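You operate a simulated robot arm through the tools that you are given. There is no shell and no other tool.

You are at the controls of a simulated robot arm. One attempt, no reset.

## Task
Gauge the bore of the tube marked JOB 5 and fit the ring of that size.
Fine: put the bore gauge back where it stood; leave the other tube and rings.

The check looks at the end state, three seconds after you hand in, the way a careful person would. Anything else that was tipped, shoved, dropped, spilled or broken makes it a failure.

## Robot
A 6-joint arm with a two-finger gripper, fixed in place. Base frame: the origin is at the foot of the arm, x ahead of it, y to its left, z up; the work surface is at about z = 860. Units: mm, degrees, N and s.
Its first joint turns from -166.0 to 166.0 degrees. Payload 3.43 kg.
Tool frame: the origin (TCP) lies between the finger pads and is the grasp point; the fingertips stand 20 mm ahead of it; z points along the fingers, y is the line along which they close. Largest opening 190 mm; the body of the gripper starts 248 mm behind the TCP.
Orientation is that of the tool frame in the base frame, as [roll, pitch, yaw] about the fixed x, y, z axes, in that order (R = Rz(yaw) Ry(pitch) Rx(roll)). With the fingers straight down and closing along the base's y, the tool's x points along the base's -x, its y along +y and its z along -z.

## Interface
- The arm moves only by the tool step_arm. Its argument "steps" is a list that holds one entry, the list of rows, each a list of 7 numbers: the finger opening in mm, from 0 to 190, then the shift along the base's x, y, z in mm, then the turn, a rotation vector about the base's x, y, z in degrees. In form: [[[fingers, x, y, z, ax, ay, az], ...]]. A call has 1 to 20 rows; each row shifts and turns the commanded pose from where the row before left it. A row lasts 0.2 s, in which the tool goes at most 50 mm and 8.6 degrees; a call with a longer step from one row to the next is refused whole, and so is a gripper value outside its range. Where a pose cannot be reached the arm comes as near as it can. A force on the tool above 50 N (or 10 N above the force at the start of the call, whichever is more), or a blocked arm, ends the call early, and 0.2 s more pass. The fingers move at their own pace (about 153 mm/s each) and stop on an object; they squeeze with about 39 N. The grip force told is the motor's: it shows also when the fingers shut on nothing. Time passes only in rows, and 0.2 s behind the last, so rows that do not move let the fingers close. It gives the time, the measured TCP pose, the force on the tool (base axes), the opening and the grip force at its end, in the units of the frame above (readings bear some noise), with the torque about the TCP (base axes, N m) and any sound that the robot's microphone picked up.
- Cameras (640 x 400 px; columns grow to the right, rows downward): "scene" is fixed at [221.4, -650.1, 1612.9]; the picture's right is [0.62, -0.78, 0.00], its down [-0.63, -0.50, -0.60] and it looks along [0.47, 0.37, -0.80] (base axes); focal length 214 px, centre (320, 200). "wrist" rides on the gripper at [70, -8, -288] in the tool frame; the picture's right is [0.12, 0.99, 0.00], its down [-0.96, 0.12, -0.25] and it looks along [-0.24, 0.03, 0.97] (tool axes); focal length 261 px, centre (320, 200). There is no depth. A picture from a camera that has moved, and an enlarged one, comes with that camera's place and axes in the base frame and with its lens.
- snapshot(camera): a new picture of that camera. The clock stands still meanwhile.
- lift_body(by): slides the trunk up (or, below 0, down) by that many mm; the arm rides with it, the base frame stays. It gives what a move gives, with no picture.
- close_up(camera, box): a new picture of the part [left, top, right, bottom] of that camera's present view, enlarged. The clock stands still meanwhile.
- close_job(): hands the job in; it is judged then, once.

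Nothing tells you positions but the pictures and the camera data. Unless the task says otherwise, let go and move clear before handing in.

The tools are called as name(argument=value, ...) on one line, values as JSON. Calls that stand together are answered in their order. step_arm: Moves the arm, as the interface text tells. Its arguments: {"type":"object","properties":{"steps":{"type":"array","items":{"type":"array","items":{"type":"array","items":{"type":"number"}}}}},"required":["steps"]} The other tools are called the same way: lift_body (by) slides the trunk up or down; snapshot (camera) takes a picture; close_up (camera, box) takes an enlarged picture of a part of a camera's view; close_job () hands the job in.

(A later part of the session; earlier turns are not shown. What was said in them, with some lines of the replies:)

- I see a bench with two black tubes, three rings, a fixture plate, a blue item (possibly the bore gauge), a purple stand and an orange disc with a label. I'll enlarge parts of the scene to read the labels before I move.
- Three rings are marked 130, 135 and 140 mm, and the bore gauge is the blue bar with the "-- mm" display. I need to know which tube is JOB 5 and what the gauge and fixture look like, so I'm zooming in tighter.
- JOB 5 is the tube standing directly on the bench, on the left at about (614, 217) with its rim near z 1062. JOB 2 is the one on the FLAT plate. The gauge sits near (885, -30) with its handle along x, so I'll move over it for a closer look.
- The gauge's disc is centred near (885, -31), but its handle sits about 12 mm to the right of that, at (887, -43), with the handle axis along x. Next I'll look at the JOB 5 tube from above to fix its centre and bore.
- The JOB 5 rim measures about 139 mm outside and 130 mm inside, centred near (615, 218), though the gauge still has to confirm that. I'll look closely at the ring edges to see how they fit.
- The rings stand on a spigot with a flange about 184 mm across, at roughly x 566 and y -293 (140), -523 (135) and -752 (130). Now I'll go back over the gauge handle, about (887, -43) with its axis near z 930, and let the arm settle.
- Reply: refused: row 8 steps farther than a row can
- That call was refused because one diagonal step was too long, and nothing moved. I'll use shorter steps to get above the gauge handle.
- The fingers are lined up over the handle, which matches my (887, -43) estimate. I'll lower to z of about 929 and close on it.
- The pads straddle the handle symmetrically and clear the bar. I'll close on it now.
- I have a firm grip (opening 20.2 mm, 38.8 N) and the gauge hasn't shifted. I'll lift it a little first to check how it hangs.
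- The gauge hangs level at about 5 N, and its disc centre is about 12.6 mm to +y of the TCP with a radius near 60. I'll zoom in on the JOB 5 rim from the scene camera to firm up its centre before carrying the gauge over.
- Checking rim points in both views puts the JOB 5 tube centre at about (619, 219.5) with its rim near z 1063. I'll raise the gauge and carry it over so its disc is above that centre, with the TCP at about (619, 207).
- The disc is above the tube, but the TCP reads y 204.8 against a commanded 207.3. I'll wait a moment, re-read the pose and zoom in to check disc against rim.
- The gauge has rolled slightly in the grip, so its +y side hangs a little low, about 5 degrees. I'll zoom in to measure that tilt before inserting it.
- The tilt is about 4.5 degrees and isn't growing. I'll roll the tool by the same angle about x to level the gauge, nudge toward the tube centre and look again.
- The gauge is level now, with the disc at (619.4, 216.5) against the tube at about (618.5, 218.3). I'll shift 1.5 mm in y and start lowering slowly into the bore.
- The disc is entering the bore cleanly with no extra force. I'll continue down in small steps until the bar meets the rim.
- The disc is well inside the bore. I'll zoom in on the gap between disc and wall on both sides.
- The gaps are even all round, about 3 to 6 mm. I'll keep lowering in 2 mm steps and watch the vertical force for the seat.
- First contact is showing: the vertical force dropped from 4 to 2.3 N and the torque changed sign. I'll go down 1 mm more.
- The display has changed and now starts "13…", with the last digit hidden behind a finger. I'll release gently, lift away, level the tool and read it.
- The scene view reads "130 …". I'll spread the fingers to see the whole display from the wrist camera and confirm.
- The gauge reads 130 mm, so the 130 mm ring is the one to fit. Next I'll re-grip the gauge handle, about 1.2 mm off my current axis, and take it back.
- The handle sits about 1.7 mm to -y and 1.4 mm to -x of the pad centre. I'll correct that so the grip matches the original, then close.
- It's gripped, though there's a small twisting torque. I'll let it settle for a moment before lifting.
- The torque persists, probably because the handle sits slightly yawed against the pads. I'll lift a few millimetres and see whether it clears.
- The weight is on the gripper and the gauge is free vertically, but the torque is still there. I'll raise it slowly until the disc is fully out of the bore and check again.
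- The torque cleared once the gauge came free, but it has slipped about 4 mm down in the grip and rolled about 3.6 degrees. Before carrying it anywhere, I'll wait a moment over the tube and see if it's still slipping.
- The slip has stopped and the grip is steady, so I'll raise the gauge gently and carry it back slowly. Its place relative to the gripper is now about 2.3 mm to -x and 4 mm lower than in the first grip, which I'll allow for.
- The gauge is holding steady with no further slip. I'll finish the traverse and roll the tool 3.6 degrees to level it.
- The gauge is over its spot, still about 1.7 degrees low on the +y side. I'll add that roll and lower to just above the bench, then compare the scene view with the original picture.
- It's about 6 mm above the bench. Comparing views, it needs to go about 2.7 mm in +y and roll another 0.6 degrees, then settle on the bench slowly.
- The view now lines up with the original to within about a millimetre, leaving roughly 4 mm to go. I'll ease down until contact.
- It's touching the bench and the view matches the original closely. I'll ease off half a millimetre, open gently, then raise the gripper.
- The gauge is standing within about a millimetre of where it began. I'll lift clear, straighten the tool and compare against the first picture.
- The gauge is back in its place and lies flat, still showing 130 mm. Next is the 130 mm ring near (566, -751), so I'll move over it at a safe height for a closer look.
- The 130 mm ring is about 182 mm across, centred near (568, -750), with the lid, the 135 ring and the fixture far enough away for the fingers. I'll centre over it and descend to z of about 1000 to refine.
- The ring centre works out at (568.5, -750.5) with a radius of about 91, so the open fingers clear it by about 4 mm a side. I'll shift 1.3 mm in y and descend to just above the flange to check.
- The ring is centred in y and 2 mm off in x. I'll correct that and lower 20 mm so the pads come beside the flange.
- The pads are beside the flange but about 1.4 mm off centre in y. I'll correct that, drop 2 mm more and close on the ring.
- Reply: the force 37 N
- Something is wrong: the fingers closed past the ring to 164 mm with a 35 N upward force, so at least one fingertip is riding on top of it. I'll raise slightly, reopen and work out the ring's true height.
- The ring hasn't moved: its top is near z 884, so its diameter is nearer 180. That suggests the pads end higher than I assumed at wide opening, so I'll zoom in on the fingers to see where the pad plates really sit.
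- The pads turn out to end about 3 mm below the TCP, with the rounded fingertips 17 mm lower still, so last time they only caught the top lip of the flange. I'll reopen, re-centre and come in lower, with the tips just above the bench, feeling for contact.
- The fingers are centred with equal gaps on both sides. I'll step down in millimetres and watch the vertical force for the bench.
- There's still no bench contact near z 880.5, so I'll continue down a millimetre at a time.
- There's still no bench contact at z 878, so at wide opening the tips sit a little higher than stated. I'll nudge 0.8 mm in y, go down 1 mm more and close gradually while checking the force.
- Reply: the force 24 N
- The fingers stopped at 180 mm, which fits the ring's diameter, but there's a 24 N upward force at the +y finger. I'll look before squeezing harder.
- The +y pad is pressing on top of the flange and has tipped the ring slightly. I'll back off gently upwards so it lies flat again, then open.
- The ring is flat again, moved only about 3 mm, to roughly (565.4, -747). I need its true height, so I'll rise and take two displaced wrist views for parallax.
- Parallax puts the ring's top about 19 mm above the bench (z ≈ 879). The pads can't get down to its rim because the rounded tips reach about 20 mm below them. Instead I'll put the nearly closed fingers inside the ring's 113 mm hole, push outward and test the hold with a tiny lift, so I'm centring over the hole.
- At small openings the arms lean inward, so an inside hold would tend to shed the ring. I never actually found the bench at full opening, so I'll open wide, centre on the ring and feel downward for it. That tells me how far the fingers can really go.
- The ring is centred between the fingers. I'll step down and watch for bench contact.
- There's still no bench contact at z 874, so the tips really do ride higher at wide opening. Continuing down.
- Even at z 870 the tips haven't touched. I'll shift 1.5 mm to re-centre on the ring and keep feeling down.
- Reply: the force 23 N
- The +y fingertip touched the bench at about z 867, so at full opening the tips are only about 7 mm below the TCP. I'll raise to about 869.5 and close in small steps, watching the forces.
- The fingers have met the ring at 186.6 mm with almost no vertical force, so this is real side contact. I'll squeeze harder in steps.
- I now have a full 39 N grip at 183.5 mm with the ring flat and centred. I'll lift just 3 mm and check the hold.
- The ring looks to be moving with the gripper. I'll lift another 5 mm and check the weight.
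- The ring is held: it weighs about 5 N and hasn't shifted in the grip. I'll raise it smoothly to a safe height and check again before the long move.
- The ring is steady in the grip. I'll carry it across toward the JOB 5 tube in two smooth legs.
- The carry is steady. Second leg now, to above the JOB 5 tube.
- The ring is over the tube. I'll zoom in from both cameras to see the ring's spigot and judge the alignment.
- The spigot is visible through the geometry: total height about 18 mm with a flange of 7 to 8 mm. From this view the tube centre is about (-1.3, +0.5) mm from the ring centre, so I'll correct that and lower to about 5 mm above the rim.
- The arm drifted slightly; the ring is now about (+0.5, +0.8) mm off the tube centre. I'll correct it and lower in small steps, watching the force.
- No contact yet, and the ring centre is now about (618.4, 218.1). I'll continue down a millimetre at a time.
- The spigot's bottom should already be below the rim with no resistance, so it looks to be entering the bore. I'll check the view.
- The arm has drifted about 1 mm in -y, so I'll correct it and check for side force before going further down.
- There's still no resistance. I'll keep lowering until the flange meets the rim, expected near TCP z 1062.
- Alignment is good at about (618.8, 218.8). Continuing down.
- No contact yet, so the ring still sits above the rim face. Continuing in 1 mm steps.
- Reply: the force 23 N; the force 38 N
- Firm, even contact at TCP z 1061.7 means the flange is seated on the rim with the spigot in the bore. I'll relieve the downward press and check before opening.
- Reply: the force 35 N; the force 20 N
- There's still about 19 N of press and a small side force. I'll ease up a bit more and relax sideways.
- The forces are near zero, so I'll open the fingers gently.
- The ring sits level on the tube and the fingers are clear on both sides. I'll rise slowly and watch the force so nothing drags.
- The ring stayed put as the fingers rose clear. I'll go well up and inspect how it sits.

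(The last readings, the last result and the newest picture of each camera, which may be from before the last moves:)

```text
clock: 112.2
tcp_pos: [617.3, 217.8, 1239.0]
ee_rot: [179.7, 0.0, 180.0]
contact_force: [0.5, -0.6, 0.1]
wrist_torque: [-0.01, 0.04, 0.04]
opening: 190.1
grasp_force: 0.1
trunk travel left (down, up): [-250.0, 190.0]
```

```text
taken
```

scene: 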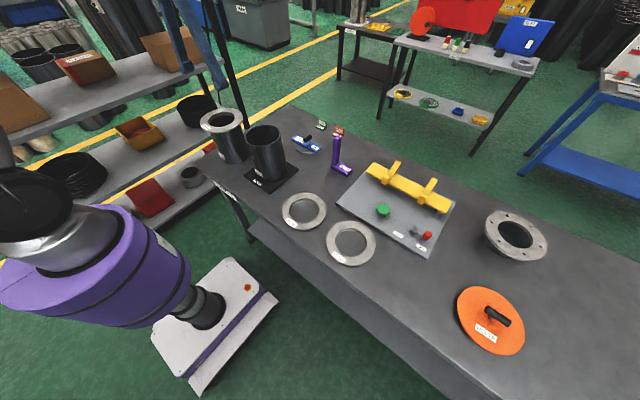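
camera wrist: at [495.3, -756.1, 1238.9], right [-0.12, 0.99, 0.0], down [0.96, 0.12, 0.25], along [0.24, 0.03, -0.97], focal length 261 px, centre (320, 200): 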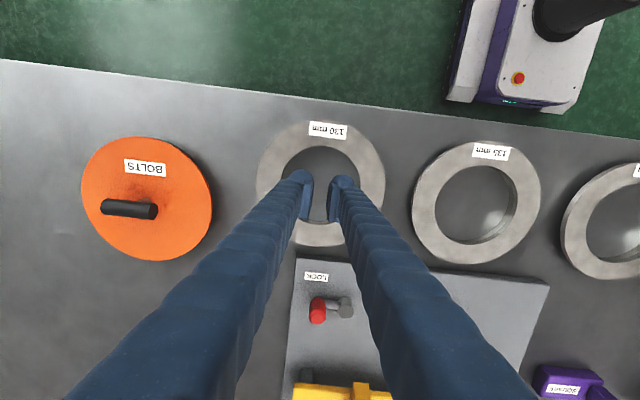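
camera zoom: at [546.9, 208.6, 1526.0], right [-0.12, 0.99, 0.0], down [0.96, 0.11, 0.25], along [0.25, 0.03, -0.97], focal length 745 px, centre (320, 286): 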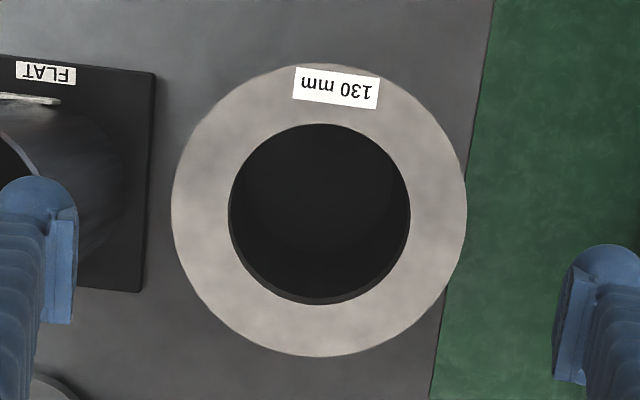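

The ring's top is level at about z 1071, which is the rim plus the flange thickness, so it's fully seated, and the tube's label hasn't moved. I'll check that everything else is undisturbed.

close_up(camera="scene", box=[320, 215, 385, 270])

close_up(camera="scene", box=[430, 200, 560, 360])

close_up(camera="scene", box=[285, 125, 335, 157])

close_up(camera="scene", box=[335, 155, 465, 260])

close_up(camera="scene", box=[190, 90, 370, 202])

close_up(camera="scene", box=[275, 185, 335, 235])

```text
7.27 times, centred on (352, 242) of scene
camera zoom: at [221.4, -650.1, 1612.9], right [0.62, -0.78, 0.0], down [-0.63, -0.5, -0.6], along [0.47, 0.37, -0.8], focal length 1560 px, centre (84, -109)
```

zoom: 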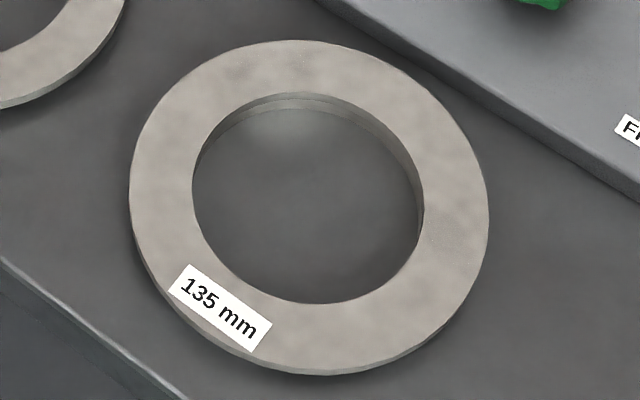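

```text
2.50 times, centred on (495, 280) of scene
camera zoom: at [221.4, -650.1, 1612.9], right [0.62, -0.78, 0.0], down [-0.63, -0.5, -0.6], along [0.47, 0.37, -0.8], focal length 536 px, centre (-118, 0)
```

zoom: 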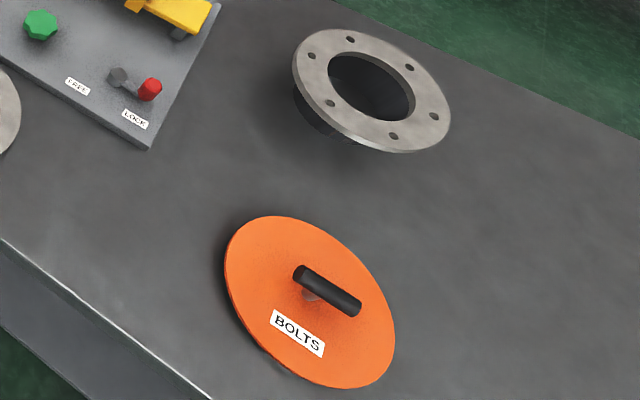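

```text
12.50 times, centred on (310, 141) of scene
camera zoom: at [221.4, -650.1, 1612.9], right [0.62, -0.78, 0.0], down [-0.63, -0.5, -0.6], along [0.47, 0.37, -0.8], focal length 2681 px, centre (445, 938)
```

zoom: 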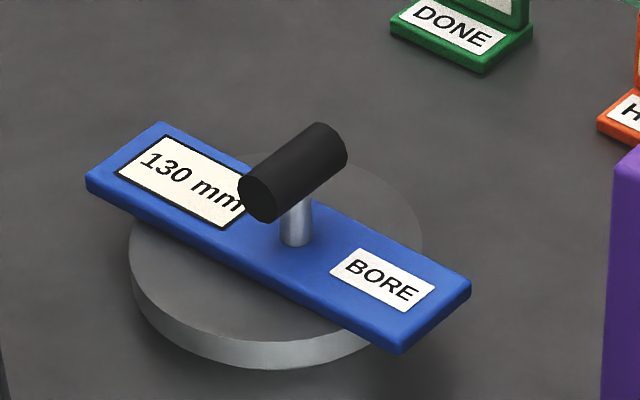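

```text
3.81 times, centred on (400, 208) of scene
camera zoom: at [221.4, -650.1, 1612.9], right [0.62, -0.78, 0.0], down [-0.63, -0.5, -0.6], along [0.47, 0.37, -0.8], focal length 817 px, centre (15, 171)
```

zoom: 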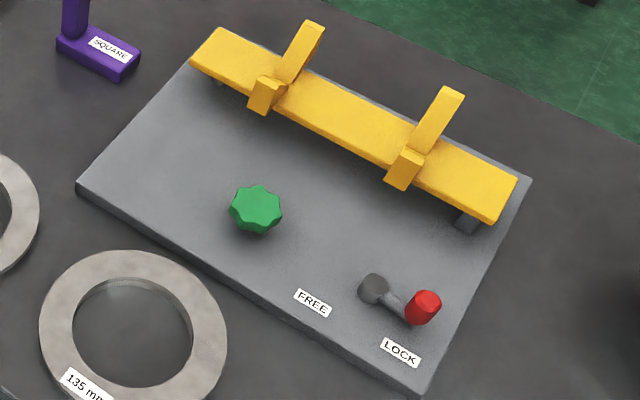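

```text
3.56 times, centred on (280, 146) of scene
camera zoom: at [221.4, -650.1, 1612.9], right [0.62, -0.78, 0.0], down [-0.63, -0.5, -0.6], along [0.47, 0.37, -0.8], focal length 763 px, centre (462, 392)
```

zoom: 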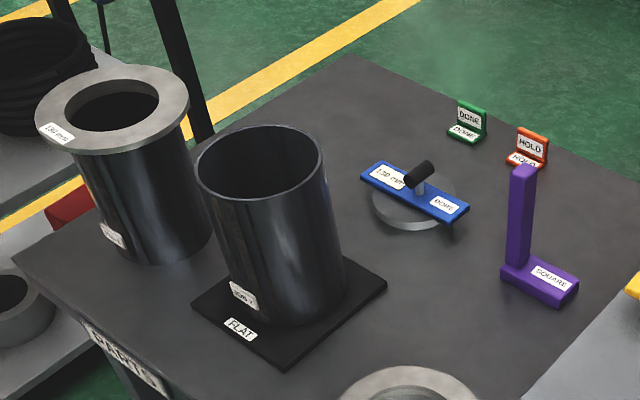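

```text
8.00 times, centred on (305, 210) of scene
camera zoom: at [221.4, -650.1, 1612.9], right [0.62, -0.78, 0.0], down [-0.63, -0.5, -0.6], along [0.47, 0.37, -0.8], focal length 1716 px, centre (440, 120)
```

zoom: 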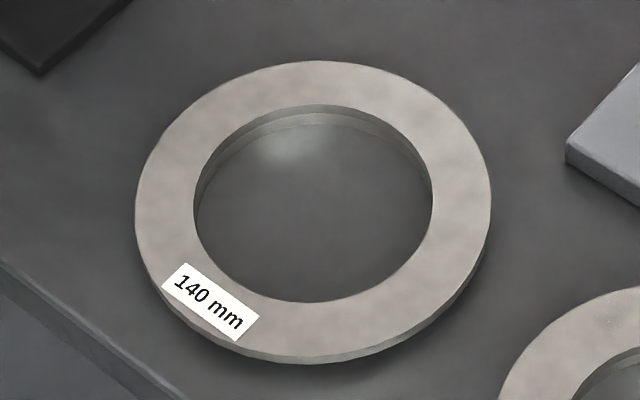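

Everything else matches the opening pictures: the gauge is back in place, and the other tube, both rings, the fixture, lid and tags are untouched. I'll move the arm clear toward its starting pose, then hand in.

step_arm(steps=[[[190, 0, 0, 30, 0, 0, 0], [190, 0, 0, 35, 0, 0, 0], [190, 15, -28, 5, 0, 0, 0], [190, 16, -29, 0, 0, 0, 0], [190, 16, -29, 0, 0, 0, 0], [190, 16, -29, 0, 0, 0, 0], [190, 16, -29, 0, 0, 0, 0], [190, 16, -28, 0, 0, 0, 0], [190, 0, 0, 0, 0, 0, 0], [190, 0, 0, 0, 0, 0, 0]]])

close_up(camera="scene", box=[190, 90, 370, 202])

close_up(camera="wrist", box=[230, 70, 460, 310])

```text
clock: 114.4
tcp_pos: [712.6, 48.9, 1311.0]
ee_rot: [179.8, -0.1, 179.9]
contact_force: [0.1, 0.3, -0.1]
wrist_torque: [-0.05, -0.01, -0.03]
opening: 189.9
grasp_force: 0.1
trunk travel left (down, up): [-250.0, 190.0]
```

```text
3.56 times, centred on (280, 146) of scene
camera zoom: at [221.4, -650.1, 1612.9], right [0.62, -0.78, 0.0], down [-0.63, -0.5, -0.6], along [0.47, 0.37, -0.8], focal length 763 px, centre (462, 392)
```

zoom: 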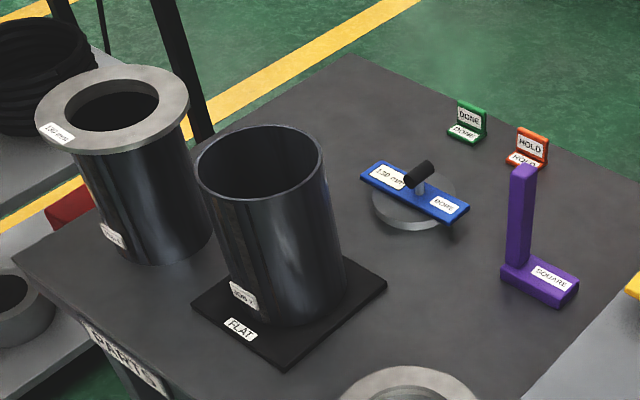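

```text
1.67 times, centred on (345, 190) of wrist
camera zoom: at [641.7, 38.8, 1598.5], right [-0.12, 0.99, 0.0], down [0.96, 0.11, 0.25], along [0.24, 0.03, -0.97], focal length 434 px, centre (278, 217)
```

zoom: 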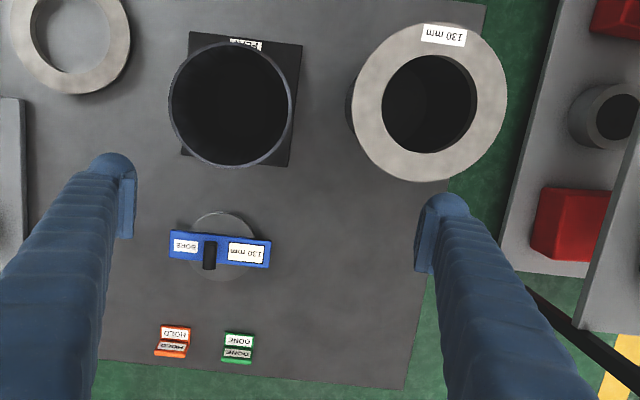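

The 130 mm ring is seated flat on the JOB 5 tube, the bore gauge is back where it stood, everything else is undisturbed and the arm is clear. I'm handing in the job.

close_job()

```text
The job is handed in.
```

The JOB 5 tube gauged at 130 mm, and the 130 mm ring is now fitted on it. The ring sits level with its spigot in the bore and its flange on the rim. I've handed the job in; no verdict has come back.

- **Gauge:** it stands within about 1–2 mm of where it started. Its display still shows 130 mm; it showed "-- mm" at the start.
- **Other items:** before-and-after pictures show the JOB 2 tube, the 135 and 140 mm rings, the fixture, the square, the lid and the tags where they were.
- **Picking up the ring:** it took three tries. The first two caught the top of the flange, and at least the second tipped the ring slightly on the bench. It settled flat each time and I saw no damage.
- **Fitting the ring:** I pressed it onto the rim with up to about 38 N before easing off. The tube's label is in the same place in the pictures as before.
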